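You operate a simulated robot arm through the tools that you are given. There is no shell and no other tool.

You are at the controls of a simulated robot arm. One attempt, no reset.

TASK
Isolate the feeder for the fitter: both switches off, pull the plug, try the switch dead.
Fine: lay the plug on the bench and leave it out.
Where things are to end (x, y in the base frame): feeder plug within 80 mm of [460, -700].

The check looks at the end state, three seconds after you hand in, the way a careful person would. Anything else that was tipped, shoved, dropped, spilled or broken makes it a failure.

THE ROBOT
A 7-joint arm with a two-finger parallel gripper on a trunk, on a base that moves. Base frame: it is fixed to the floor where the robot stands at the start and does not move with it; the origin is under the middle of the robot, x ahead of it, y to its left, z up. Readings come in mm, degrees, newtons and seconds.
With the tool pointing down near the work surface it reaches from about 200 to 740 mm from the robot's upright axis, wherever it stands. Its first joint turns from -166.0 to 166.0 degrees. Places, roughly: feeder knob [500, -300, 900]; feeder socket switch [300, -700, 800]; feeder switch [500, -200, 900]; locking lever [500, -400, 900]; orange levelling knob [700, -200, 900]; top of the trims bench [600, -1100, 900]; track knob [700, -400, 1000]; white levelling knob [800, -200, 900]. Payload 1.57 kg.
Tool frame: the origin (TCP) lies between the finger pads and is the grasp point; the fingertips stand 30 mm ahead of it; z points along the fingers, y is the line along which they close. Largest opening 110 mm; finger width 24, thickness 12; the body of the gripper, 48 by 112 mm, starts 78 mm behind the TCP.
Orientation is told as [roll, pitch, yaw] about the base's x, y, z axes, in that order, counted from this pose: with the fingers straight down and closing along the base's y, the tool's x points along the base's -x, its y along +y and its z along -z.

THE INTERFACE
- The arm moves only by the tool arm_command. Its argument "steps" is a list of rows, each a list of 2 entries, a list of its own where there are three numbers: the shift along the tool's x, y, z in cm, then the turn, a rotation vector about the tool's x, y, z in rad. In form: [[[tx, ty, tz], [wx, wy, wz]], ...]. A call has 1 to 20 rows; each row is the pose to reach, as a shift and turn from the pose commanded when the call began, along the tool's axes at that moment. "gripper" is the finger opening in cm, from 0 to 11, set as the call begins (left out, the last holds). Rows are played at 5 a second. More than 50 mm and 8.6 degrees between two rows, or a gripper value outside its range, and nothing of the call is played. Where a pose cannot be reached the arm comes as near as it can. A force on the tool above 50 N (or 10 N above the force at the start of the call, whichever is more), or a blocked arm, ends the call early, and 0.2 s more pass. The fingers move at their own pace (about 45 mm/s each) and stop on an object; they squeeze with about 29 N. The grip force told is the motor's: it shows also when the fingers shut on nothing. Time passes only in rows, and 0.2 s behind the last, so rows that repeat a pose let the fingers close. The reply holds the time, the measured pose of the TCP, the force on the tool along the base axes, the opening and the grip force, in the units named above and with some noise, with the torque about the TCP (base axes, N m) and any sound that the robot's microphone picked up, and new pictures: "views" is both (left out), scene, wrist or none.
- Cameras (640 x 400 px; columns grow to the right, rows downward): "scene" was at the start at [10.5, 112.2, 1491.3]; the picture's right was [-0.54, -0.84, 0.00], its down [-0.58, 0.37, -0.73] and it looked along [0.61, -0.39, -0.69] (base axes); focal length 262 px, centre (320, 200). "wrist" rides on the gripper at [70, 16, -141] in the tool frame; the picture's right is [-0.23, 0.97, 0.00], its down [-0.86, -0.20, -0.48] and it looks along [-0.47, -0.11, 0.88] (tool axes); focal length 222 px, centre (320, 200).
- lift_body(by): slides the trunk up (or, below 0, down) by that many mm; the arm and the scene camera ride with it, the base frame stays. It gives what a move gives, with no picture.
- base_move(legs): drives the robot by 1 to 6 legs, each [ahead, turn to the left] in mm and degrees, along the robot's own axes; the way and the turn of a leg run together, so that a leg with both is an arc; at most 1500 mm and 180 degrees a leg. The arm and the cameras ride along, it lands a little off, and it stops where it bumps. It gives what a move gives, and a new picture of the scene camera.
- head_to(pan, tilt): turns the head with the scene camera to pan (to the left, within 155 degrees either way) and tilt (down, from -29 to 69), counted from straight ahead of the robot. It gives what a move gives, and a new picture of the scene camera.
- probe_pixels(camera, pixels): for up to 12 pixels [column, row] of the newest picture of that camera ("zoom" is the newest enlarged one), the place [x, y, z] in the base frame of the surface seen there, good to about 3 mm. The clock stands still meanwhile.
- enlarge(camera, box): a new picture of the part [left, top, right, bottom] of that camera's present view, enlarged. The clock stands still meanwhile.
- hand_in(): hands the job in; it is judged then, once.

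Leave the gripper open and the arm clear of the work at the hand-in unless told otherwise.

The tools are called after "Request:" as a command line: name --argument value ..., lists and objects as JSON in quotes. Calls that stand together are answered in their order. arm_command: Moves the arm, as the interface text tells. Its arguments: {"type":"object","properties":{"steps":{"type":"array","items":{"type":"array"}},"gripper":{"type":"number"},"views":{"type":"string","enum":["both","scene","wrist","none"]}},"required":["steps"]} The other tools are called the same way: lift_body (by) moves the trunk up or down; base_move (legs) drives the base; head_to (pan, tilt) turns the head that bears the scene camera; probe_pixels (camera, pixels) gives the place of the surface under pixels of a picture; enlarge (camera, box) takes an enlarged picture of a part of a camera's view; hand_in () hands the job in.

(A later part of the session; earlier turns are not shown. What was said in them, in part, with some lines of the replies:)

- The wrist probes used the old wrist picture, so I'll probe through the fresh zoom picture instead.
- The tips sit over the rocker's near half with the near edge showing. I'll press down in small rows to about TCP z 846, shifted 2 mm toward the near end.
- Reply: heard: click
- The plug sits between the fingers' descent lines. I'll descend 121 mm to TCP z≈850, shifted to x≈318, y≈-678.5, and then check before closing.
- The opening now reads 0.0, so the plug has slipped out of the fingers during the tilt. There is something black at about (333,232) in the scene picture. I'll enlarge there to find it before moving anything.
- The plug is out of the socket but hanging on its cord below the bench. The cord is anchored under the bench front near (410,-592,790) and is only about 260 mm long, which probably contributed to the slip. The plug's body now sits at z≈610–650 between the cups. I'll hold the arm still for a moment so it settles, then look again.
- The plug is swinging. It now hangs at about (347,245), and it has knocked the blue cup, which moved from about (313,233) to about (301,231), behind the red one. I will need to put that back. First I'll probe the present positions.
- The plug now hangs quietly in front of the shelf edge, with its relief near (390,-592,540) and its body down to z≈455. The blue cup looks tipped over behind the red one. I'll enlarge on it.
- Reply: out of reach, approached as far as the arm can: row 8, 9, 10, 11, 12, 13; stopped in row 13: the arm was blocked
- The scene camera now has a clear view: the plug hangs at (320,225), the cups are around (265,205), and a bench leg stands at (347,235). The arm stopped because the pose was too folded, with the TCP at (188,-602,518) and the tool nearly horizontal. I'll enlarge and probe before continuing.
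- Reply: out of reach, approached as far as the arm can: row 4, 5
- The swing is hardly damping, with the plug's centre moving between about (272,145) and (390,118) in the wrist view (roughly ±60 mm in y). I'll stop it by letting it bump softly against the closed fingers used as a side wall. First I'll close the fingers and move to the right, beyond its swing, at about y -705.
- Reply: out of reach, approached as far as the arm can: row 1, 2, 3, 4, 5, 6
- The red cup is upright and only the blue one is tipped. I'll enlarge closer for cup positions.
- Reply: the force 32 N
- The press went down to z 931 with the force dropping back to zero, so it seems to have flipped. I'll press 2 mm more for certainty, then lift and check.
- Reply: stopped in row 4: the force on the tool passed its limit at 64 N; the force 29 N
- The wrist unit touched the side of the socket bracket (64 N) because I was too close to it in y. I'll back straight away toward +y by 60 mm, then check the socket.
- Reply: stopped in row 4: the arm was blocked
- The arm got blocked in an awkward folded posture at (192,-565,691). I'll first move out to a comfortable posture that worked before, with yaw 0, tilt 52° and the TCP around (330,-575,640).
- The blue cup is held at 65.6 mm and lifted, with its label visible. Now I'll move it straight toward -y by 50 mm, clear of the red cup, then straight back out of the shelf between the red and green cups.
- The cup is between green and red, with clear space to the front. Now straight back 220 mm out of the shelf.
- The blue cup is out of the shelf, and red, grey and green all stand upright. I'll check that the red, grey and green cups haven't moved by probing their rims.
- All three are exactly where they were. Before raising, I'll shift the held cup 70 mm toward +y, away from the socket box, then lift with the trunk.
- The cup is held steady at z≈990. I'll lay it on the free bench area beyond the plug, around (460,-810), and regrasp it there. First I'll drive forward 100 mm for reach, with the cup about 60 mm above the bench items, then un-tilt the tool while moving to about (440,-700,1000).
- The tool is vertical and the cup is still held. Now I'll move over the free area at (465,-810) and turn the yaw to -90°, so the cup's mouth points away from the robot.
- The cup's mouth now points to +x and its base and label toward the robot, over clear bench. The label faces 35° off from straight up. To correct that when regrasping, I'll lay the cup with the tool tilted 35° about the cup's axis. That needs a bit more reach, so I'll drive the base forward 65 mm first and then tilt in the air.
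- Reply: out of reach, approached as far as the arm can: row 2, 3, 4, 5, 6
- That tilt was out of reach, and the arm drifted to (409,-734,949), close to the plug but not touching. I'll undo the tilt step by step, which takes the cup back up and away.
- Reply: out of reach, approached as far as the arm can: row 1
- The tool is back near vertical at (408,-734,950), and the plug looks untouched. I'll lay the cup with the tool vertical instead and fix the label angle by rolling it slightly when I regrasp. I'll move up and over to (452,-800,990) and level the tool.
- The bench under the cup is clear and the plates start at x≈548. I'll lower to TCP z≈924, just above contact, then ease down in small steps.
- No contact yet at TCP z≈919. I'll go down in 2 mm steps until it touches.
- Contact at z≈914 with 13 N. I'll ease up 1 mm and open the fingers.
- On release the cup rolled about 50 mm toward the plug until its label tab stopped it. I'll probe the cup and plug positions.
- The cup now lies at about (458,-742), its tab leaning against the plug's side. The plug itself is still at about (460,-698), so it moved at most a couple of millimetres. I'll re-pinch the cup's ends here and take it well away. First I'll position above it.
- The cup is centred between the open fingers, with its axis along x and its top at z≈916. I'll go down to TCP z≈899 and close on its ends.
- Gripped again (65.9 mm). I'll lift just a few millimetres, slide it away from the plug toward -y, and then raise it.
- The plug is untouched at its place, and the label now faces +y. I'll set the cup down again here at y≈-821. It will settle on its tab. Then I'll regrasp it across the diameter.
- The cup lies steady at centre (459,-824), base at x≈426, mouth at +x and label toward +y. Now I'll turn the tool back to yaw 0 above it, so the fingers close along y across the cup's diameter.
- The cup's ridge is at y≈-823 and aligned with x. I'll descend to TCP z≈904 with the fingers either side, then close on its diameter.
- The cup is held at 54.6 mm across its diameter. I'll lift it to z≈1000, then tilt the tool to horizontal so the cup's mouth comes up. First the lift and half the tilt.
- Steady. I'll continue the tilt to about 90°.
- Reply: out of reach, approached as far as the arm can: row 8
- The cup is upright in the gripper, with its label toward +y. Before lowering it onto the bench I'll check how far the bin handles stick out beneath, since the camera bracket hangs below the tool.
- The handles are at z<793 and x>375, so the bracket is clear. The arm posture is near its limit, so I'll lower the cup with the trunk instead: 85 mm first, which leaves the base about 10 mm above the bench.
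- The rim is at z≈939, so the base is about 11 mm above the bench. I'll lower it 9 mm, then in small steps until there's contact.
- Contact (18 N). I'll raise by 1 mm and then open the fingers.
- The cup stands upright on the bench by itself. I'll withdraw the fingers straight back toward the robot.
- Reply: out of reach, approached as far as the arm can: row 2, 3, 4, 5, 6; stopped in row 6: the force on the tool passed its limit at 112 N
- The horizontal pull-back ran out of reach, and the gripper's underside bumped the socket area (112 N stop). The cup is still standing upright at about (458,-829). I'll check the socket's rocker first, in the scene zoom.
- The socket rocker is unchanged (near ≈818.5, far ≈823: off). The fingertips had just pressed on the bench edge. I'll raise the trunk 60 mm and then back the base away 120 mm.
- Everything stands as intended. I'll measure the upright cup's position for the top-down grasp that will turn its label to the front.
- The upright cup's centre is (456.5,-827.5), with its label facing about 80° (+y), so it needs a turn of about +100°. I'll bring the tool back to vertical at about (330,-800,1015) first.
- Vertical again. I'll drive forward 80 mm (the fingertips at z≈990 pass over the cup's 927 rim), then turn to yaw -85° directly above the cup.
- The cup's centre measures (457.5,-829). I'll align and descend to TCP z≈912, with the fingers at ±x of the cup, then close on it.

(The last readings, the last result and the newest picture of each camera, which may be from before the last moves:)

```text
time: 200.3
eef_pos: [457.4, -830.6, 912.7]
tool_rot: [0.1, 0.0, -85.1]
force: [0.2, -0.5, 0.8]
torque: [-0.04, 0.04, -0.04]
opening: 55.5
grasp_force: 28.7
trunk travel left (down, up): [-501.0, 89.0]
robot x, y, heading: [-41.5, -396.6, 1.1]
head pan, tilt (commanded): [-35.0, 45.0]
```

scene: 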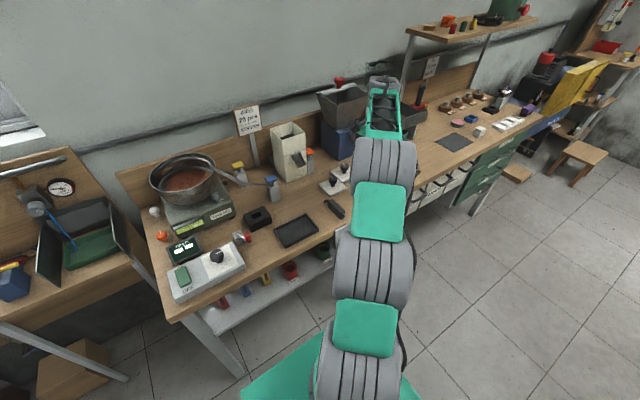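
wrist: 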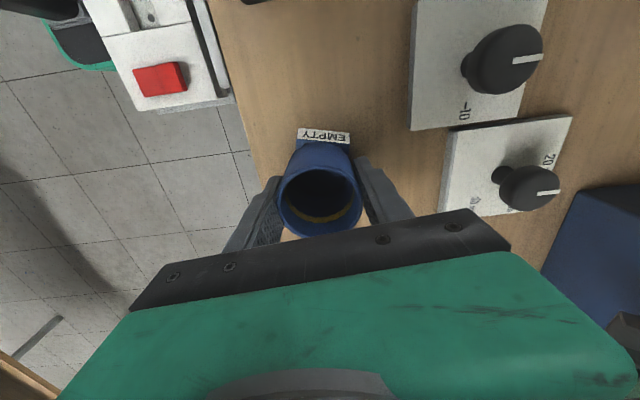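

Held at 55.5 mm. I'll lift 2 cm and rotate it +102° about the vertical.

Request:
arm_command --steps '[[[0, 0, -1.0], [0, 0, 0]], [[0, 0, -2.0], [0, 0, 0]], [[0, 0, -2.0], [0, 0, -0.127]], [[0, 0, -2.0], [0, 0, -0.254]], [[0, 0, -2.0], [0, 0, -0.381]], [[0, 0, -2.0], [0, 0, -0.508]], [[0, 0, -2.0], [0, 0, -0.635]], [[0, 0, -2.0], [0, 0, -0.762]], [[0, 0, -2.0], [0, 0, -0.889]], [[0, 0, -2.0], [0, 0, -1.016]], [[0, 0, -2.0], [0, 0, -1.143]], [[0, 0, -2.0], [0, 0, -1.27]], [[0, 0, -2.0], [0, 0, -1.397]], [[0, 0, -2.0], [0, 0, -1.524]], [[0, 0, -2.0], [0, 0, -1.651]], [[0, 0, -2.0], [0, 0, -1.78]], [[0, 0, -2.0], [0, 0, -1.78]]]' --gripper 4.5 --views "both"

Request:
enlarge --camera "wrist" --box '[200, 50, 460, 240]'

```text
time: 203.9
eef_pos: [457.0, -830.4, 932.1]
tool_rot: [0.0, -0.1, 17.1]
force: [0.7, -0.4, -2.6]
torque: [0.04, 0.05, 0.03]
opening: 55.7
grasp_force: 28.9
trunk travel left (down, up): [-501.0, 89.0]
robot x, y, heading: [-42.0, -398.6, 0.6]
head pan, tilt (commanded): [-35.0, 45.0]
```

scene: 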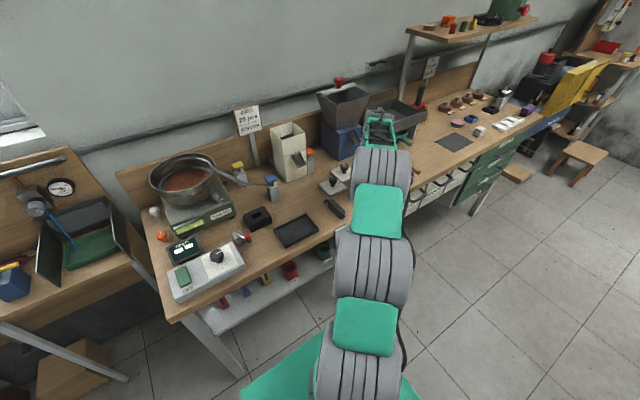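
wrist: 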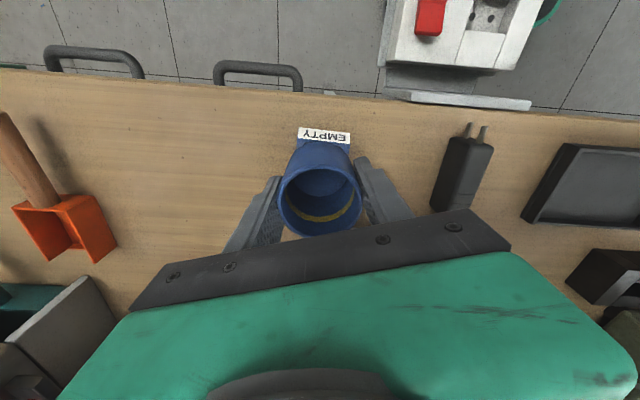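

```text
2.11 times, centred on (330, 145) of wrist
```

zoom: 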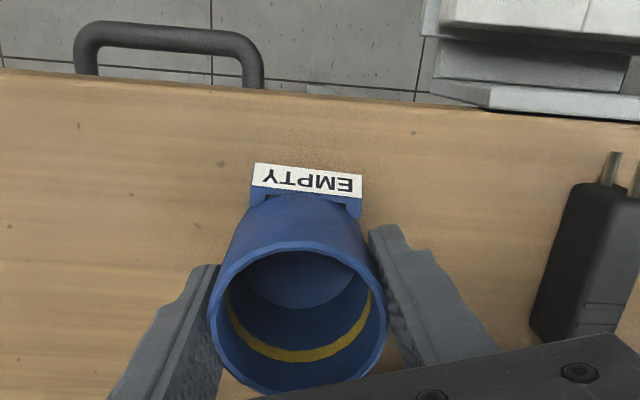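

The label now faces straight toward the front edge. I'll lower the cup back onto the bench and release it.

Request:
arm_command --steps '[[[0, 0, 1.0], [0, 0, 0]], [[0, 0, 1.7], [0, 0, 0]], [[0, 0, 1.9], [0, 0, 0]], [[0, 0, 2.0], [0, 0, 0]]]' --gripper 4.5 --views "none"

Request:
arm_command --steps '[[[0, 0, 0], [0, 0, 0]], [[0, 0, 0], [0, 0, 0]], [[0, 0, 0], [0, 0, 0]], [[0, 0, 0], [0, 0, 0]]]' --gripper 8.0 --views "none"

Request:
arm_command --steps '[[[0, 0, -2], [0, 0, 0]], [[0, 0, -5], [0, 0, 0]], [[0, 0, -9], [0, 0, 0]], [[0, 0, -12], [0, 0, 0]], [[0, 0, -12], [0, 0, 0]]]' --gripper 8.0 --views "wrist"

Request:
enlarge --camera "wrist" --box '[200, 50, 460, 240]'

```text
time: 204.9
eef_pos: [456.9, -829.6, 911.8]
tool_rot: [0.0, -0.1, 16.9]
force: [-0.8, 1.7, 5.4]
torque: [0.14, 0.19, 0.03]
opening: 55.5
grasp_force: 29.2
trunk travel left (down, up): [-501.0, 89.0]
robot x, y, heading: [-44.3, -394.9, 0.9]
head pan, tilt (commanded): [-35.0, 45.0]
```

```text
time: 205.9
eef_pos: [457.5, -828.5, 910.5]
tool_rot: [0.1, -0.1, 16.9]
force: [-0.7, -0.1, 0.5]
torque: [0.01, -0.01, 0.0]
opening: 80.0
grasp_force: 0.1
trunk travel left (down, up): [-501.0, 89.0]
robot x, y, heading: [-42.8, -399.5, 0.7]
head pan, tilt (commanded): [-35.0, 45.0]
```

```text
time: 207.1
eef_pos: [456.5, -829.7, 1032.0]
tool_rot: [0.0, -0.2, 17.0]
force: [0.0, -0.7, 0.4]
torque: [-0.01, 0.0, -0.03]
opening: 79.9
grasp_force: 0.1
trunk travel left (down, up): [-501.0, 89.0]
robot x, y, heading: [-43.5, -399.0, 0.8]
head pan, tilt (commanded): [-35.0, 45.0]
```

wrist: 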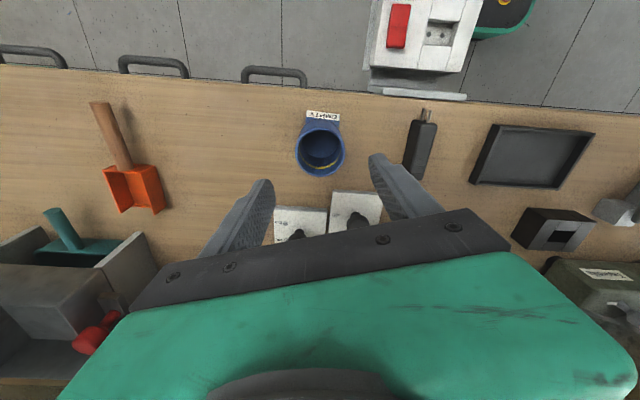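

```text
2.11 times, centred on (330, 145) of wrist
```

zoom: 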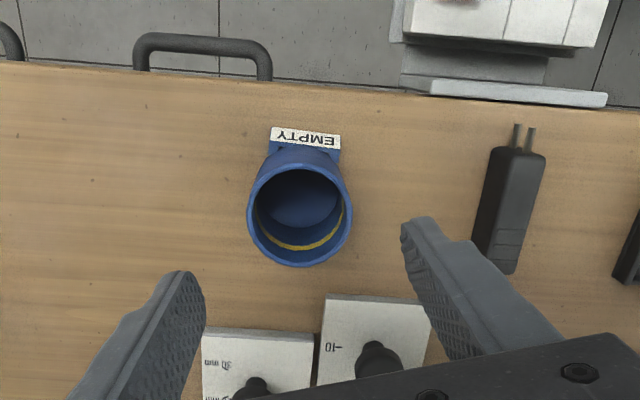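

The cup stands with its label to the front. Now I'll back out and tilt to 65° at (335,-830,965), for a front approach to the cup with yaw 0.

Request:
arm_command --steps '[[[1.9, 0.6, 0], [0.019, -0.125, 0.029]], [[3.9, 1.2, 0], [0.037, -0.25, 0.059]], [[5.8, 1.8, 0], [0.056, -0.375, 0.088]], [[7.7, 2.4, 0], [0.075, -0.5, 0.117]], [[9.7, 3.0, 0.5], [0.093, -0.626, 0.147]], [[11.6, 3.55, 1.5], [0.112, -0.751, 0.176]], [[11.6, 3.55, 3.0], [0.131, -0.876, 0.205]], [[11.6, 3.55, 5.0], [0.149, -1.0, 0.235]], [[11.62, 3.55, 6.7], [0.168, -1.126, 0.264]], [[11.62, 3.55, 6.7], [0.168, -1.126, 0.264]]]' --gripper 8.0 --views "both"

Request:
enlarge --camera "wrist" --box '[200, 50, 460, 240]'

```text
time: 209.3
eef_pos: [336.0, -829.4, 964.0]
tool_rot: [0.1, -65.3, -0.1]
force: [0.9, 0.8, -0.6]
torque: [-0.01, -0.05, -0.02]
opening: 79.8
grasp_force: 0.1
trunk travel left (down, up): [-501.0, 89.0]
robot x, y, heading: [-39.9, -397.5, 0.9]
head pan, tilt (commanded): [-35.0, 45.0]
```

scene: 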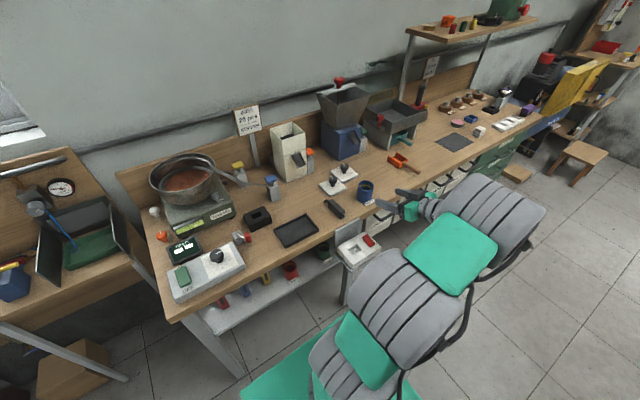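
wrist: 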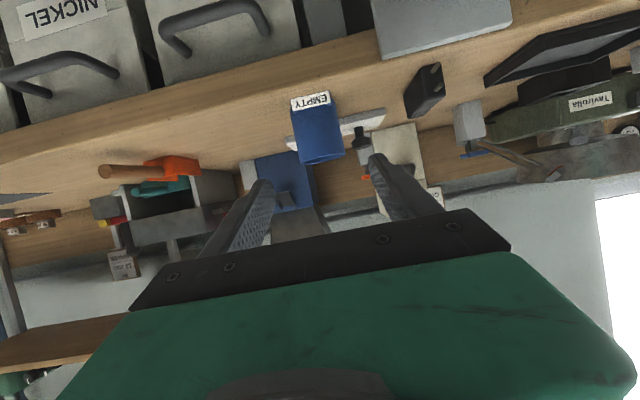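

```text
2.11 times, centred on (330, 145) of wrist
```

zoom: 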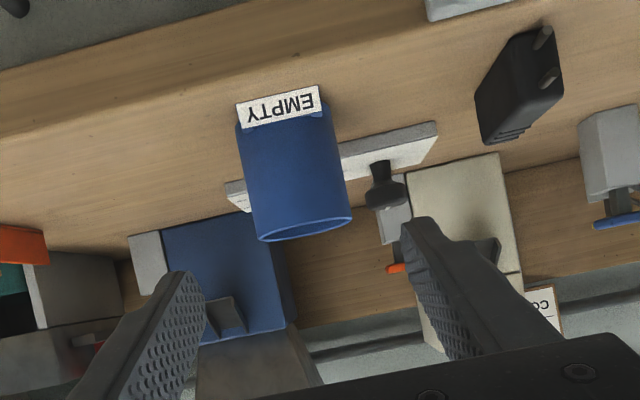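

Well aligned, with the cup centred between the fingers. I'll advance 121 mm along the tool axis and then close on the cup at mid-height.

Request:
arm_command --steps '[[[0.15, 0, 2.5], [0, 0, 0]], [[0.3, 0, 5.0], [0, 0, 0]], [[0.4, 0, 7.5], [0, 0, 0]], [[0.5, 0, 9.5], [0, 0, 0]], [[0.57, 0, 11.0], [0, 0, 0]], [[0.57, 0, 12.1], [0, 0, 0]], [[0.57, 0, 12.1], [0, 0, 0]]]' --gripper 8.0 --views "both"

Request:
enlarge --camera "scene" --box '[320, 140, 440, 230]'

```text
time: 210.9
eef_pos: [443.2, -829.0, 908.2]
tool_rot: [0.0, -65.1, 0.1]
force: [-0.4, 0.0, -0.3]
torque: [-0.03, 0.02, -0.01]
opening: 80.0
grasp_force: 0.0
trunk travel left (down, up): [-501.0, 89.0]
robot x, y, heading: [-39.0, -402.2, 1.0]
head pan, tilt (commanded): [-35.0, 45.0]
```

scene: 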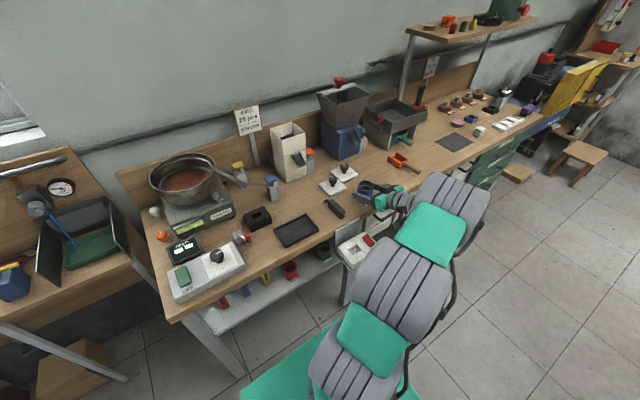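
wrist: 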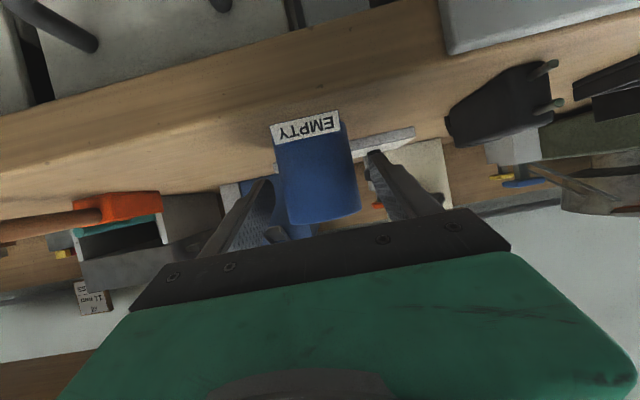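

```text
4.44 times, centred on (380, 185) of scene
```

zoom: 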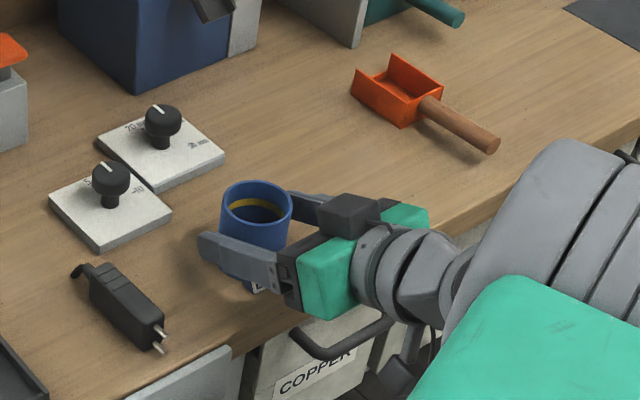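

The fingers straddle the cup. I'll close and lift it 60 mm straight up.

Request:
arm_command --steps '[[[0, 0, 0], [0, 0, 0]], [[0, 0, 0], [0, 0, 0]], [[0, 0, 0], [0, 0, 0]], [[0, 0, 0], [0, 0, 0]]]' --gripper 4.5 --views "none"

Request:
arm_command --steps '[[[-1.36, 0, -0.63], [0, 0, 0]], [[-3.2, 0, -1.46], [0, 0, 0]], [[-5.4, 0, -2.5], [0, 0, 0]], [[-5.4, 0, -2.5], [0, 0, 0]]]' --gripper 4.5 --views "both"

```text
time: 211.9
eef_pos: [443.8, -828.7, 908.2]
tool_rot: [0.1, -65.1, -0.1]
force: [0.2, -0.8, -0.2]
torque: [-0.06, 0.01, -0.06]
opening: 54.6
grasp_force: 29.3
trunk travel left (down, up): [-501.0, 89.0]
robot x, y, heading: [-42.5, -398.1, 1.0]
head pan, tilt (commanded): [-35.0, 45.0]
```

```text
time: 212.9
eef_pos: [443.6, -828.7, 967.9]
tool_rot: [0.0, -65.1, -0.1]
force: [1.0, -0.5, -1.6]
torque: [0.02, 0.02, -0.01]
opening: 55.0
grasp_force: 29.1
trunk travel left (down, up): [-501.0, 89.0]
robot x, y, heading: [-43.2, -398.8, 0.7]
head pan, tilt (commanded): [-35.0, 45.0]
```

scene: 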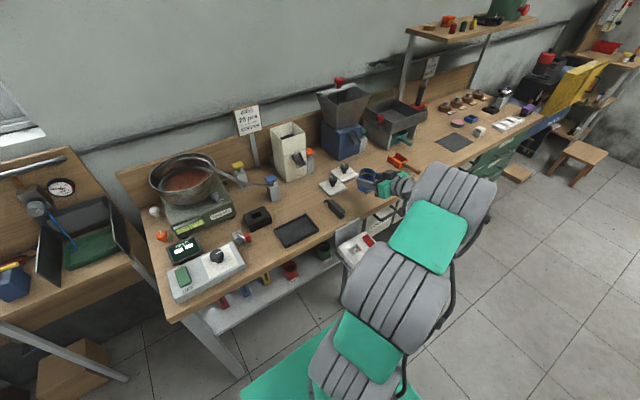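
wrist: 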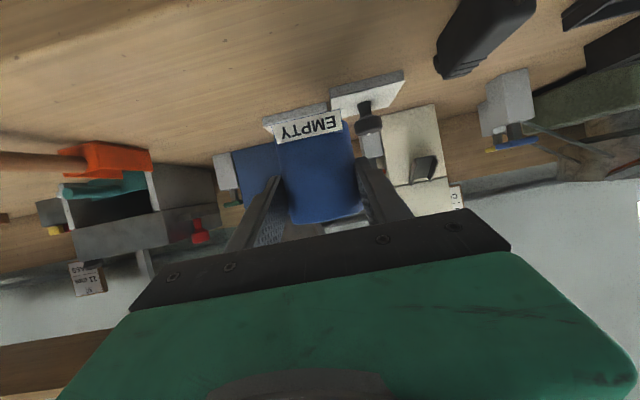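

The cup is held upright at 55 mm. Now I'll carry it home. First I'll back the base 160 mm, which takes the cup off over the bench front at z≈920.

Request:
base_move --legs '[[-160, 0]]'

```text
time: 214.3
eef_pos: [284.7, -831.1, 967.8]
tool_rot: [0.1, -65.1, 0.0]
force: [0.6, 0.2, -1.3]
torque: [-0.03, 0.01, 0.0]
opening: 54.9
grasp_force: 29.8
trunk travel left (down, up): [-501.0, 89.0]
robot x, y, heading: [-201.0, -398.8, 1.2]
head pan, tilt (commanded): [-35.0, 45.0]
```

scene: 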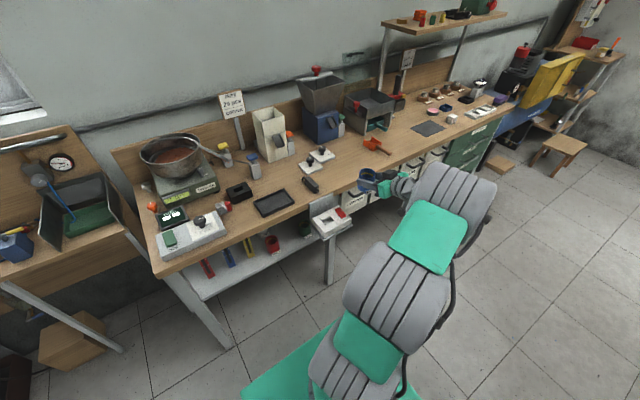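

I'll move 286 mm toward +y at this height (cup base z≈920, above the socket's 846), to y≈-545.

Request:
arm_command --steps '[[[0, 3.0, 0], [0, 0, 0]], [[0, 6.5, 0], [0, 0, 0]], [[0, 10.0, 0], [0, 0, 0]], [[0, 13.5, 0], [0, 0, 0]], [[0, 17.0, 0], [0, 0, 0]], [[0, 20.5, 0], [0, 0, 0]], [[0, 24.0, 0], [0, 0, 0]], [[0, 27.0, 0], [0, 0, 0]], [[0, 28.6, 0], [0, 0, 0]], [[0, 28.6, 0], [0, 0, 0]]]' --gripper 4.5 --views "scene"

```text
time: 216.5
eef_pos: [284.0, -545.7, 966.6]
tool_rot: [0.2, -65.1, 0.0]
force: [1.5, 0.8, -2.3]
torque: [0.0, 0.03, 0.0]
opening: 54.6
grasp_force: 29.1
trunk travel left (down, up): [-501.0, 89.0]
robot x, y, heading: [-200.3, -404.5, 1.1]
head pan, tilt (commanded): [-35.0, 45.0]
```

scene: 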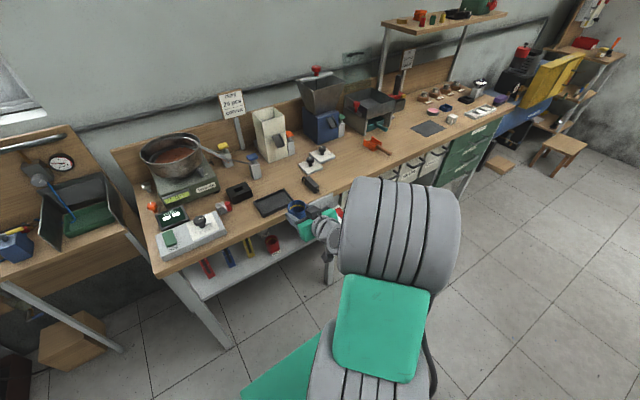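

Now lowering the trunk 345 mm in two steps, in front of the bench and clear of the socket.

Request:
lift_body --by -200

Request:
lift_body --by -145

Request:
head_to --pan -32 --tilt 38

Request:
enlarge --camera "wrist" --box '[0, 0, 640, 400]'

```text
time: 218.7
eef_pos: [283.0, -546.0, 768.2]
tool_rot: [0.2, -65.1, 0.1]
force: [-0.2, -1.0, -0.7]
torque: [0.0, 0.01, -0.02]
opening: 54.3
grasp_force: 29.2
trunk travel left (down, up): [-301.0, 289.0]
robot x, y, heading: [-204.1, -403.9, 1.0]
head pan, tilt (commanded): [-35.0, 45.0]
```

```text
time: 220.4
eef_pos: [285.4, -545.2, 622.9]
tool_rot: [0.1, -65.1, -0.1]
force: [0.2, -0.7, -0.8]
torque: [-0.02, 0.0, -0.02]
opening: 54.3
grasp_force: 29.2
trunk travel left (down, up): [-156.0, 434.0]
robot x, y, heading: [-200.1, -401.8, 1.4]
head pan, tilt (commanded): [-35.0, 45.0]
```

```text
time: 221.0
eef_pos: [283.9, -545.2, 622.2]
tool_rot: [0.1, -65.2, 0.0]
force: [0.7, -0.2, -1.0]
torque: [0.01, 0.01, 0.0]
opening: 54.6
grasp_force: 28.9
trunk travel left (down, up): [-156.0, 434.0]
robot x, y, heading: [-198.4, -401.6, 1.0]
head pan, tilt (commanded): [-32.0, 38.0]
```

scene: 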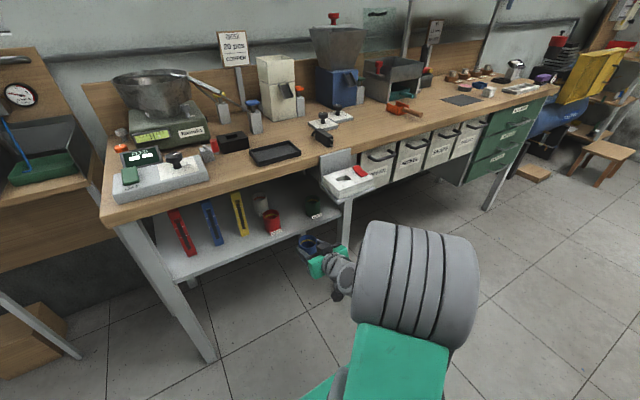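

```text
1.00 times, centred on (320, 200) of wrist (not enlarged: the box is as wide or as high as the picture)
```

zoom: 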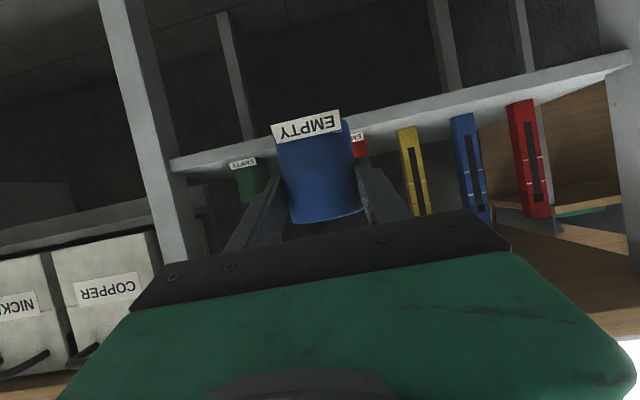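

The cup is upright with its label facing the robot, in front of the shelf and between green and red. I'll shift to y≈-588 and advance to x≈434, then check alignment.

Request:
arm_command --steps '[[[0, -2.2, 0], [0, 0, 0]], [[0, -4.3, 0], [0, 0, 0]], [[-1.05, -4.3, 2.27], [0, 0, 0]], [[-2.1, -4.3, 4.54], [0, 0, 0]], [[-3.16, -4.3, 6.8], [0, 0, 0]], [[-4.2, -4.3, 9.07], [0, 0, 0]], [[-5.26, -4.3, 11.3], [0, 0, 0]], [[-6.3, -4.3, 13.6], [0, 0, 0]], [[-6.3, -4.3, 13.6], [0, 0, 0]]]' --gripper 4.5 --views "both"

Request:
enlarge --camera "scene" --box '[240, 180, 360, 280]'

```text
time: 223.0
eef_pos: [433.9, -588.1, 621.0]
tool_rot: [0.2, -65.1, 0.1]
force: [-0.1, -0.7, -1.3]
torque: [-0.01, 0.02, 0.01]
opening: 54.3
grasp_force: 29.0
trunk travel left (down, up): [-156.0, 434.0]
robot x, y, heading: [-199.1, -403.4, 1.0]
head pan, tilt (commanded): [-32.0, 38.0]
```

scene: 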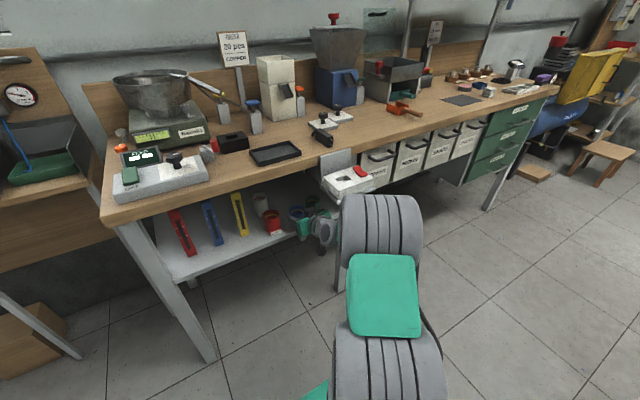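
wrist: 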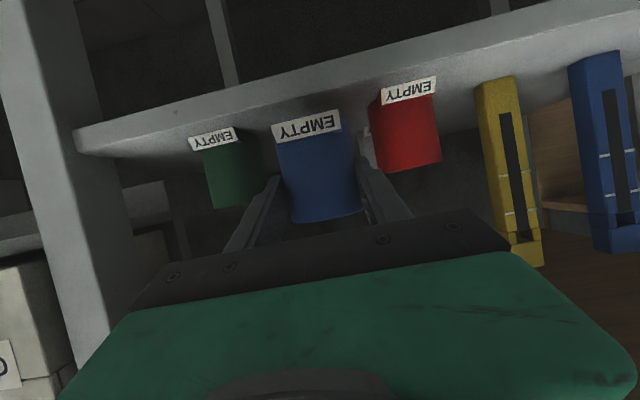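

```text
4.00 times, centred on (300, 230) of scene
```

zoom: 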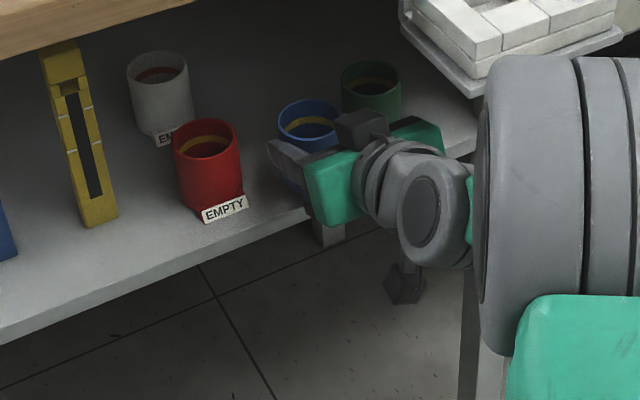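

Centred between green and red. I'll advance the last 52 mm to home x, still 25 mm above the shelf.

Request:
arm_command --steps '[[[-0.5, 0, 1.1], [0, 0, 0]], [[-1.0, 0, 2.2], [0, 0, 0]], [[-1.5, 0, 3.3], [0, 0, 0]], [[-1.9, 0, 4.2], [0, 0, 0]], [[-2.2, 0, 4.76], [0, 0, 0]], [[-2.2, 0, 4.76], [0, 0, 0]]]' --gripper 4.5 --views "both"

Request:
enlarge --camera "scene" --box '[260, 185, 340, 245]'

```text
time: 224.4
eef_pos: [487.0, -588.0, 621.4]
tool_rot: [0.1, -65.3, 0.0]
force: [0.0, -1.0, -1.3]
torque: [0.04, -0.01, 0.02]
opening: 54.6
grasp_force: 28.5
trunk travel left (down, up): [-156.0, 434.0]
robot x, y, heading: [-202.4, -401.7, 0.9]
head pan, tilt (commanded): [-32.0, 38.0]
```

scene: 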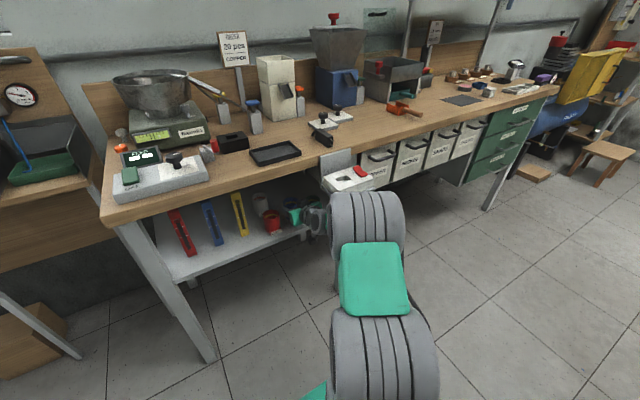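
wrist: 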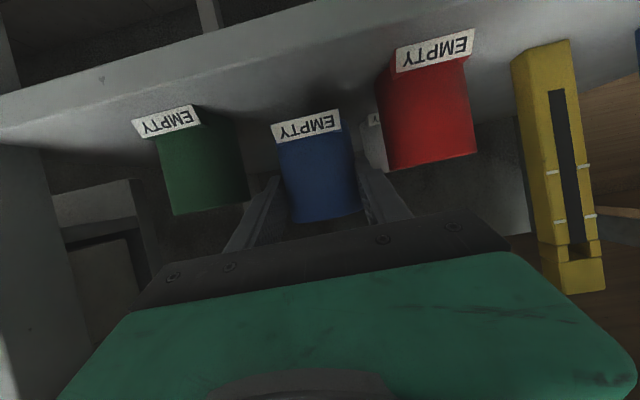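

```text
6.67 times, centred on (300, 215) of scene
```

zoom: 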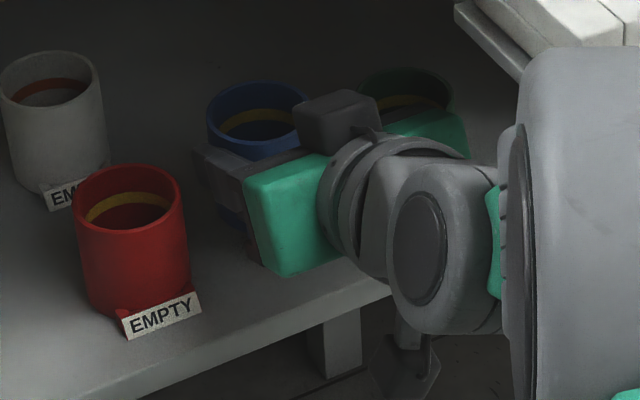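

I'll verify the held cup's position against its neighbours by probing its rim before lowering.

Request:
probe_pixels --camera "zoom" --pixels '[[255, 84], [255, 158], [209, 118], [128, 165], [130, 233], [78, 205], [180, 190]]'

Request:
enlarge --camera "wrist" --box '[120, 20, 500, 240]'

Request:
probe_pixels --camera "zoom" --pixels '[[80, 170], [315, 175], [530, 45], [100, 230], [335, 240], [560, 130], [285, 240], [380, 220]]'

```text
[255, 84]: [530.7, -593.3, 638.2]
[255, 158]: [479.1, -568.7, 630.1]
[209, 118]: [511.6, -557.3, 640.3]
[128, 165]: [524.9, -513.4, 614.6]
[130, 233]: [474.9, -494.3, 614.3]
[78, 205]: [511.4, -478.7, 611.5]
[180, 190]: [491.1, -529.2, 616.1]
```

```text
1.68 times, centred on (310, 130) of wrist
```

zoom: 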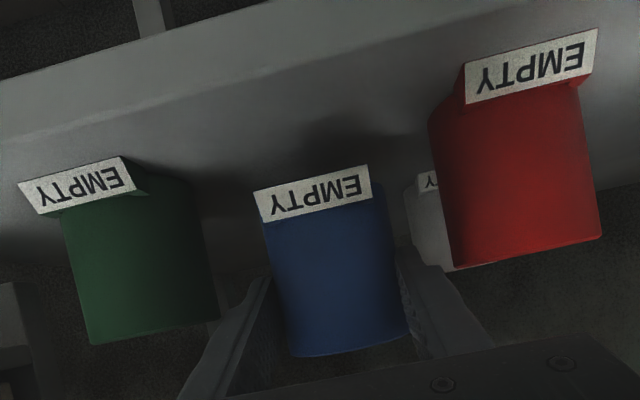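

```text
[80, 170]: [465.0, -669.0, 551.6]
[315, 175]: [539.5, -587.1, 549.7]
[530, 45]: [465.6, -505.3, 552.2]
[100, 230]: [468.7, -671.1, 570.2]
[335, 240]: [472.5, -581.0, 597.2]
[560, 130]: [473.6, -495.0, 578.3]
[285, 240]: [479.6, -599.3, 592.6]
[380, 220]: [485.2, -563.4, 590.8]
```

The held cup reads roughly (502,-583), and home is (500,-588.5). I'll lower it to about 3 mm above the shelf and compare it with its neighbours once more.

Request:
arm_command --steps '[[[0.5, 0, 0.23], [0, 0, 0]], [[1.0, 0, 0.46], [0, 0, 0]], [[1.5, 0, 0.7], [0, 0, 0]], [[1.9, 0, 0.88], [0, 0, 0]], [[1.9, 0, 0.88], [0, 0, 0]]]' --gripper 4.5 --views "both"

Request:
enlarge --camera "wrist" --box '[120, 20, 500, 240]'

Request:
probe_pixels --camera "zoom" --pixels '[[75, 150], [300, 180], [315, 195], [340, 175], [525, 25], [270, 220], [400, 210], [320, 240]]'

```text
time: 225.6
eef_pos: [487.1, -588.3, 601.2]
tool_rot: [0.2, -65.1, -0.1]
force: [-0.7, -0.1, -0.9]
torque: [0.03, 0.05, -0.01]
opening: 54.6
grasp_force: 28.8
trunk travel left (down, up): [-156.0, 434.0]
robot x, y, heading: [-204.5, -404.3, 0.9]
head pan, tilt (commanded): [-32.0, 38.0]
```

scene: 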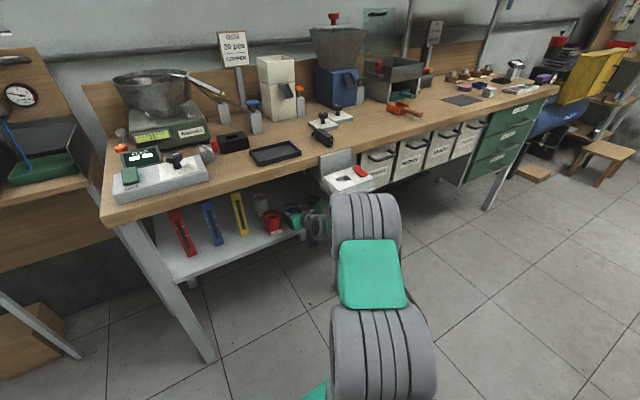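
wrist: 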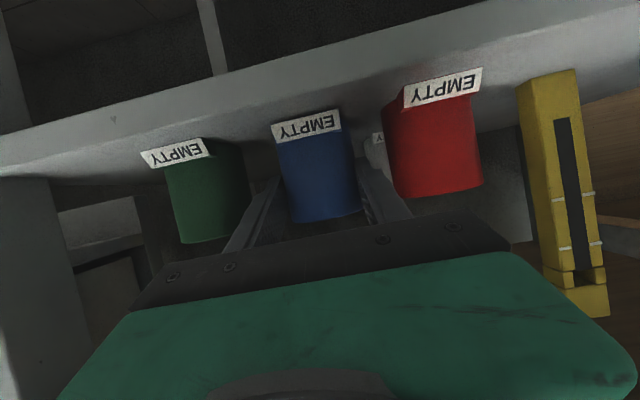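

```text
1.68 times, centred on (310, 130) of wrist
```

zoom: 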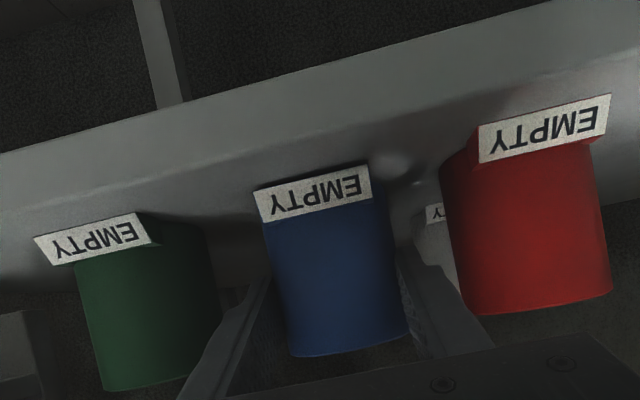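

```text
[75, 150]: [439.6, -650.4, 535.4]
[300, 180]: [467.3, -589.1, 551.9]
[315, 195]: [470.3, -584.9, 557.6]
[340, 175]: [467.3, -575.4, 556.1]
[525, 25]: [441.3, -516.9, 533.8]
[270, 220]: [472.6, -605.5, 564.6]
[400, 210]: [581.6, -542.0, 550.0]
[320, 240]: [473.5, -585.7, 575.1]
```

The label position projects to y≈-587 and about 2–3 mm deep, so it's practically home. I'll shift 2 mm toward the front and lower the last 4–5 mm until contact.

Request:
arm_command --steps '[[[0.26, -0.1, -0.1], [0, 0, 0]], [[0.36, -0.1, -0.05], [0, 0, 0]], [[0.44, -0.1, -0.01], [0, 0, 0]], [[0.5, -0.1, 0.02], [0, 0, 0]]]' --gripper 4.5 --views "none"

```text
time: 226.6
eef_pos: [483.6, -590.3, 598.8]
tool_rot: [-0.1, -65.3, 0.0]
force: [-3.0, 0.1, 9.7]
torque: [0.14, 0.28, 0.04]
opening: 54.0
grasp_force: 29.7
trunk travel left (down, up): [-156.0, 434.0]
robot x, y, heading: [-196.8, -403.0, 0.9]
head pan, tilt (commanded): [-32.0, 38.0]
```

Contact (10 N). I'll ease up half a millimetre and open the fingers to 70 mm.

Request:
arm_command --steps '[[[-0.06, 0, -0.02], [0, 0, 0]], [[-0.06, 0, -0.02], [0, 0, 0]]]' --gripper 4.5 --views "none"

Request:
arm_command --steps '[[[0, 0, 0], [0, 0, 0]], [[0, 0, 0], [0, 0, 0]], [[0, 0, 0], [0, 0, 0]], [[0, 0, 0], [0, 0, 0]]]' --gripper 7.2 --views "wrist"

Request:
enlarge --camera "wrist" --box '[120, 20, 500, 240]'

```text
time: 227.2
eef_pos: [483.9, -588.7, 598.5]
tool_rot: [-0.1, -65.4, 0.2]
force: [2.8, -1.3, 11.0]
torque: [0.16, -0.04, -0.05]
opening: 54.5
grasp_force: 29.4
trunk travel left (down, up): [-156.0, 434.0]
robot x, y, heading: [-204.1, -403.3, 0.9]
head pan, tilt (commanded): [-32.0, 38.0]
```

```text
time: 228.2
eef_pos: [484.1, -588.5, 596.5]
tool_rot: [0.1, -65.1, 0.0]
force: [0.3, 0.1, -0.5]
torque: [0.04, -0.02, -0.01]
opening: 72.4
grasp_force: 0.1
trunk travel left (down, up): [-156.0, 434.0]
robot x, y, heading: [-201.1, -401.4, 1.2]
head pan, tilt (commanded): [-32.0, 38.0]
```

wrist: 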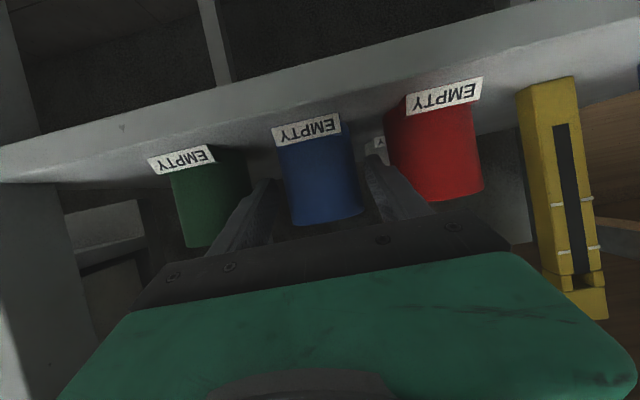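

```text
1.68 times, centred on (310, 130) of wrist
```

zoom: 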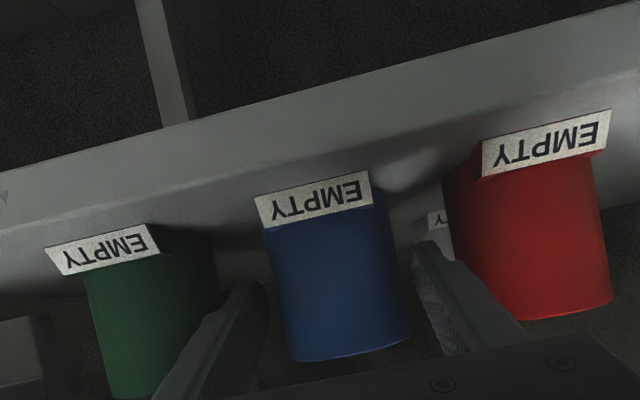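

The cup stands in line with its neighbours. I'll withdraw the fingers straight back along the tool axis.

Request:
arm_command --steps '[[[0, 0, -1.5], [0, 0, 0]], [[0, 0, -3.5], [0, 0, 0]], [[0, 0, -6], [0, 0, 0]], [[0, 0, -9], [0, 0, 0]], [[0, 0, -12], [0, 0, 0]], [[0, 0, -15], [0, 0, 0]], [[0, 0, -15], [0, 0, 0]]]' --gripper 7.2 --views "both"

Request:
enlarge --camera "wrist" --box '[160, 40, 520, 240]'

```text
time: 229.8
eef_pos: [348.9, -587.6, 660.3]
tool_rot: [0.1, -65.0, 0.0]
force: [-0.3, 0.0, -0.3]
torque: [0.03, 0.0, 0.01]
opening: 72.4
grasp_force: 0.0
trunk travel left (down, up): [-156.0, 434.0]
robot x, y, heading: [-199.3, -403.7, 1.1]
head pan, tilt (commanded): [-32.0, 38.0]
```

scene: 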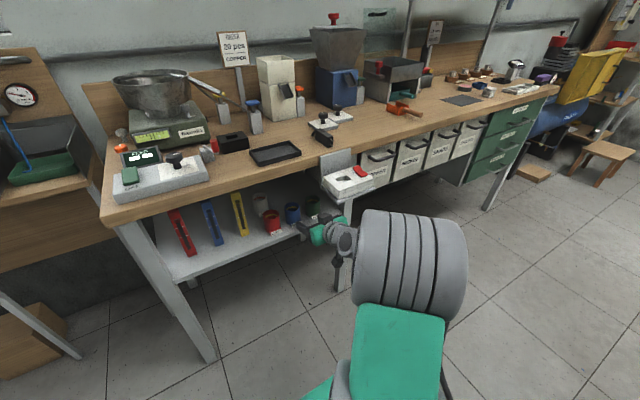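
wrist: 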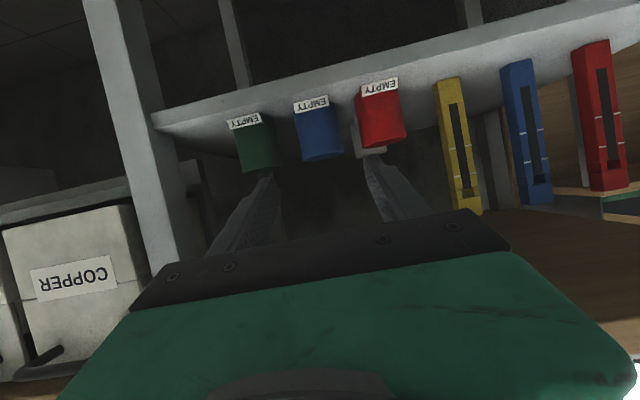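

```text
1.78 times, centred on (340, 140) of wrist
```

zoom: 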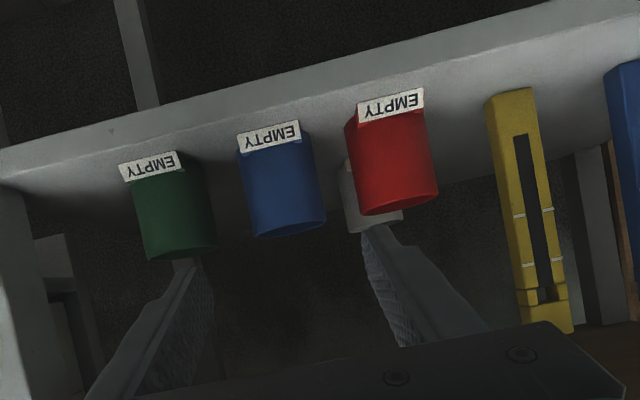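

The three cups now stand in an even row with labels to the front. I'll check the blue cup's position from the scene camera.

Request:
enlarge --camera "scene" --box '[250, 185, 330, 245]'

```text
6.67 times, centred on (290, 215) of scene
```

zoom: 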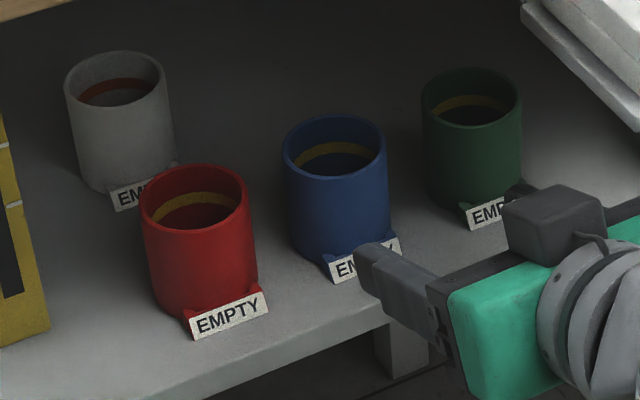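

Request:
probe_pixels --camera "zoom" --pixels '[[334, 117], [335, 181], [285, 152], [384, 142], [192, 166], [195, 234], [470, 69], [472, 130], [335, 265], [400, 245]]'

```text
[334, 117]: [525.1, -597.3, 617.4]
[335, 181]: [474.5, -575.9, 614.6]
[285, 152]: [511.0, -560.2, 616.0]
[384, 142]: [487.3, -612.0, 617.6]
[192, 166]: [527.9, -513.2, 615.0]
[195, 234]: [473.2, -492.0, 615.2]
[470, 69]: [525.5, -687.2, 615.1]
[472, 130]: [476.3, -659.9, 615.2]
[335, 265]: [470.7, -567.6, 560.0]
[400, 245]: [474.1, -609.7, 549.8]
```

The blue cup is at (499.5,-586.4), within about 2 mm of its home, with red at (500,-503) and green at (501,-673) unmoved.

Now I'll clear the arm. I'll back the base 250 mm away from the bench first, because raising here would hit the socket, then raise the trunk.

Request:
base_move --legs '[[-250, 0]]'

Request:
lift_body --by 300

Request:
head_to --pan -25 --tilt 38

```text
time: 231.7
eef_pos: [99.5, -593.2, 661.2]
tool_rot: [0.1, -65.1, -0.1]
force: [-0.5, -1.1, 0.5]
torque: [0.02, 0.02, -0.01]
opening: 72.2
grasp_force: 0.2
trunk travel left (down, up): [-156.0, 434.0]
robot x, y, heading: [-451.1, -406.3, 0.7]
head pan, tilt (commanded): [-32.0, 38.0]
```

scene: 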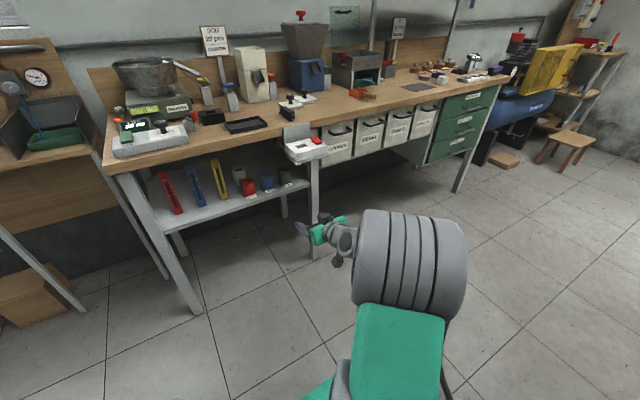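

```text
time: 234.7
eef_pos: [99.2, -592.2, 961.3]
tool_rot: [0.1, -65.0, 0.0]
force: [0.6, -0.3, -0.1]
torque: [0.02, 0.0, 0.0]
opening: 72.4
grasp_force: 0.1
trunk travel left (down, up): [-456.0, 134.0]
robot x, y, heading: [-449.1, -403.9, 1.0]
head pan, tilt (commanded): [-32.0, 38.0]
```

```text
time: 235.3
eef_pos: [99.5, -592.8, 959.8]
tool_rot: [0.1, -65.1, 0.0]
force: [0.2, 0.5, -1.0]
torque: [0.03, -0.02, -0.01]
opening: 71.9
grasp_force: 0.0
trunk travel left (down, up): [-456.0, 134.0]
robot x, y, heading: [-450.6, -409.0, 0.9]
head pan, tilt (commanded): [-25.0, 38.0]
```

scene: 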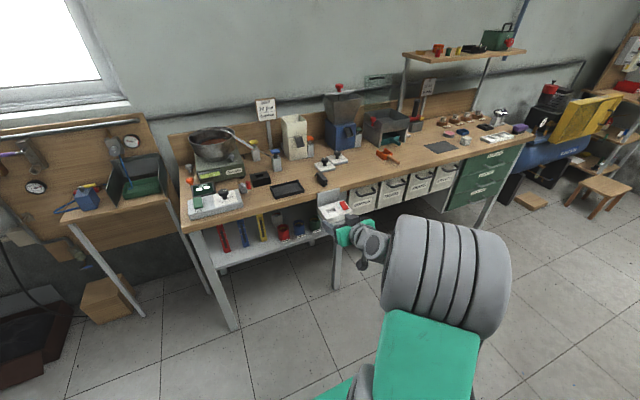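

The arm is clear of the work. Now a final inspection: I'll enlarge the bench for the plug, socket and control box, and probe them.

Request:
enlarge --camera "scene" --box '[300, 140, 380, 225]'

Request:
probe_pixels --camera "zoom" --pixels '[[240, 160], [250, 175], [262, 190], [340, 275], [355, 290], [330, 265], [270, 260], [310, 285]]'

Request:
enlarge --camera "scene" --box '[180, 140, 310, 230]'

```text
4.71 times, centred on (340, 182) of scene
```

zoom: 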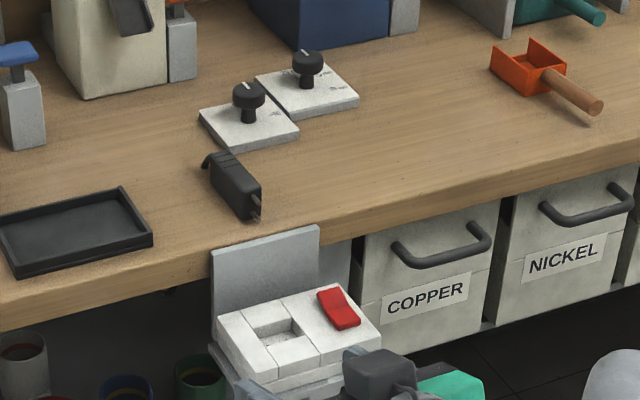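

```text
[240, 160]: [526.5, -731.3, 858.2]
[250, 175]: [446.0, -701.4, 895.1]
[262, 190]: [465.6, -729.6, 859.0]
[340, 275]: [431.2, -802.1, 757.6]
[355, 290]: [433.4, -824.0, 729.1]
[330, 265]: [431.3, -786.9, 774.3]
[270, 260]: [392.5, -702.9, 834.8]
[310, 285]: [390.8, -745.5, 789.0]
```

```text
4.44 times, centred on (245, 185) of scene
```

zoom: 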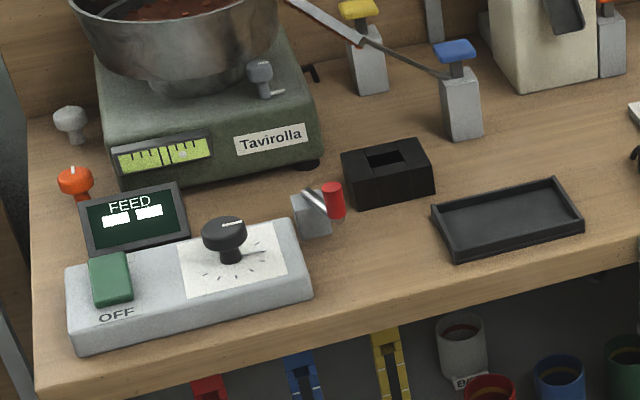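

The plug lies on the bench, the feeder rocker shows OFF, and the display shows only dashes. I'll do one more precise check of the socket rocker and the plug's extent.

Request:
enlarge --camera "scene" --box '[305, 165, 365, 220]'

Request:
probe_pixels --camera "zoom" --pixels '[[170, 60], [185, 80], [205, 105], [215, 125], [140, 50], [330, 262], [345, 280], [355, 300], [340, 255], [362, 305]]'

```text
7.27 times, centred on (335, 192) of scene
```

zoom: 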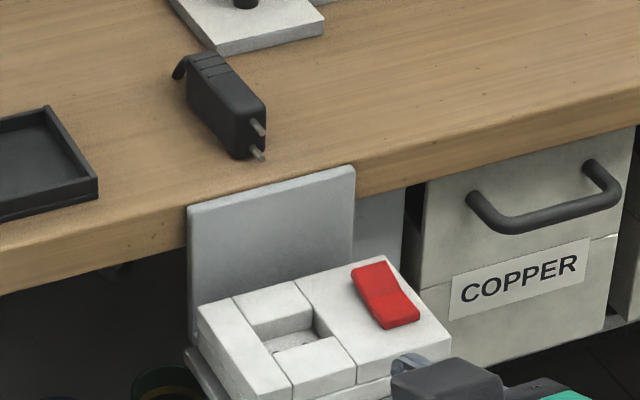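

```text
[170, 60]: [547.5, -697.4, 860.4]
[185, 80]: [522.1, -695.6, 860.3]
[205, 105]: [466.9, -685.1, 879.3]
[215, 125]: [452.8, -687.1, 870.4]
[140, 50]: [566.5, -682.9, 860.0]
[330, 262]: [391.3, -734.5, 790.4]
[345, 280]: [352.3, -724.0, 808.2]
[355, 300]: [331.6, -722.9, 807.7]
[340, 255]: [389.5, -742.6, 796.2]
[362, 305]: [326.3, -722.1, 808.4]
```

Request:
probe_pixels --camera "zoom" --pixels '[[370, 270], [380, 285], [390, 300], [402, 315], [385, 268], [410, 310]]'

```text
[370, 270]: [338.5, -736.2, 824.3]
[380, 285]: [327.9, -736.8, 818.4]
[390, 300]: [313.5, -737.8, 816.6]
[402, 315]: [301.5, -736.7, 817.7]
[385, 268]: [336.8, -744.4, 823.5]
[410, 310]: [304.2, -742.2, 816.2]
```

The socket rocker is off (near ≈817, far ≈824), the plug is out on the bench near (464,-698), the feeder switch was tried dead and is off, and the cups are back in place. I'll open the gripper fully, well clear of everything, and hold still for a moment.

Request:
arm_command --steps '[[[0, 0, 0], [0, 0, 0]], [[0, 0, 0], [0, 0, 0]], [[0, 0, 0], [0, 0, 0]], [[0, 0, 0], [0, 0, 0]], [[0, 0, 0], [0, 0, 0]]]' --gripper 11 --views "scene"

```text
time: 236.5
eef_pos: [99.4, -593.1, 961.4]
tool_rot: [0.2, -65.1, -0.2]
force: [0.0, 0.2, 0.5]
torque: [-0.01, 0.02, 0.0]
opening: 109.8
grasp_force: 0.0
trunk travel left (down, up): [-456.0, 134.0]
robot x, y, heading: [-451.6, -407.0, 1.1]
head pan, tilt (commanded): [-25.0, 38.0]
```

scene: 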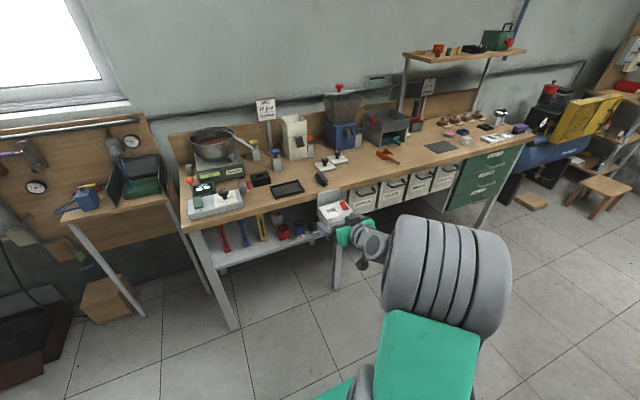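

Everything is in its final state: gripper open, arm clear, both switches off, plug out on the bench, and the shelf restored. I'm handing the job in.

Request:
hand_in

```text
The job is handed in.
```

The feeder is isolated. Both switches are off, the plug is out and lying on the bench at about (464, -698), and the feeder stayed dead when I tried its switch.

- **Switching off:** I turned the feeder switch off first (the display went from 55/min to 0/min). Then I turned the socket switch off, and the display changed to dashes.
- **Dead test:** with the plug out, I turned the feeder switch on. The display still showed only dashes, so I turned it off again.

It did not all go cleanly:

- **Dropped plug:** while I was laying it down the first time, the plug slipped out of the gripper. It swung on its cord into the shelf and tipped over the blue EMPTY cup.
- **Cup put back:** I stood the cup up again about 2 mm from where I worked out it belongs, midway between the red and green cups, with its label facing front. The red, green and grey cups did not move.
- **Bumps:** the gripper hit the socket bracket once (64 N) and the fingers pressed on the bench edge once (112 N). I saw no damage, and the socket switch is still off.
- **Cup against plug:** while I was handling the cup on the bench, it rolled lightly against the plug, which moved a few millimetres at most.

I handed in with the gripper open and the arm clear of the bench.
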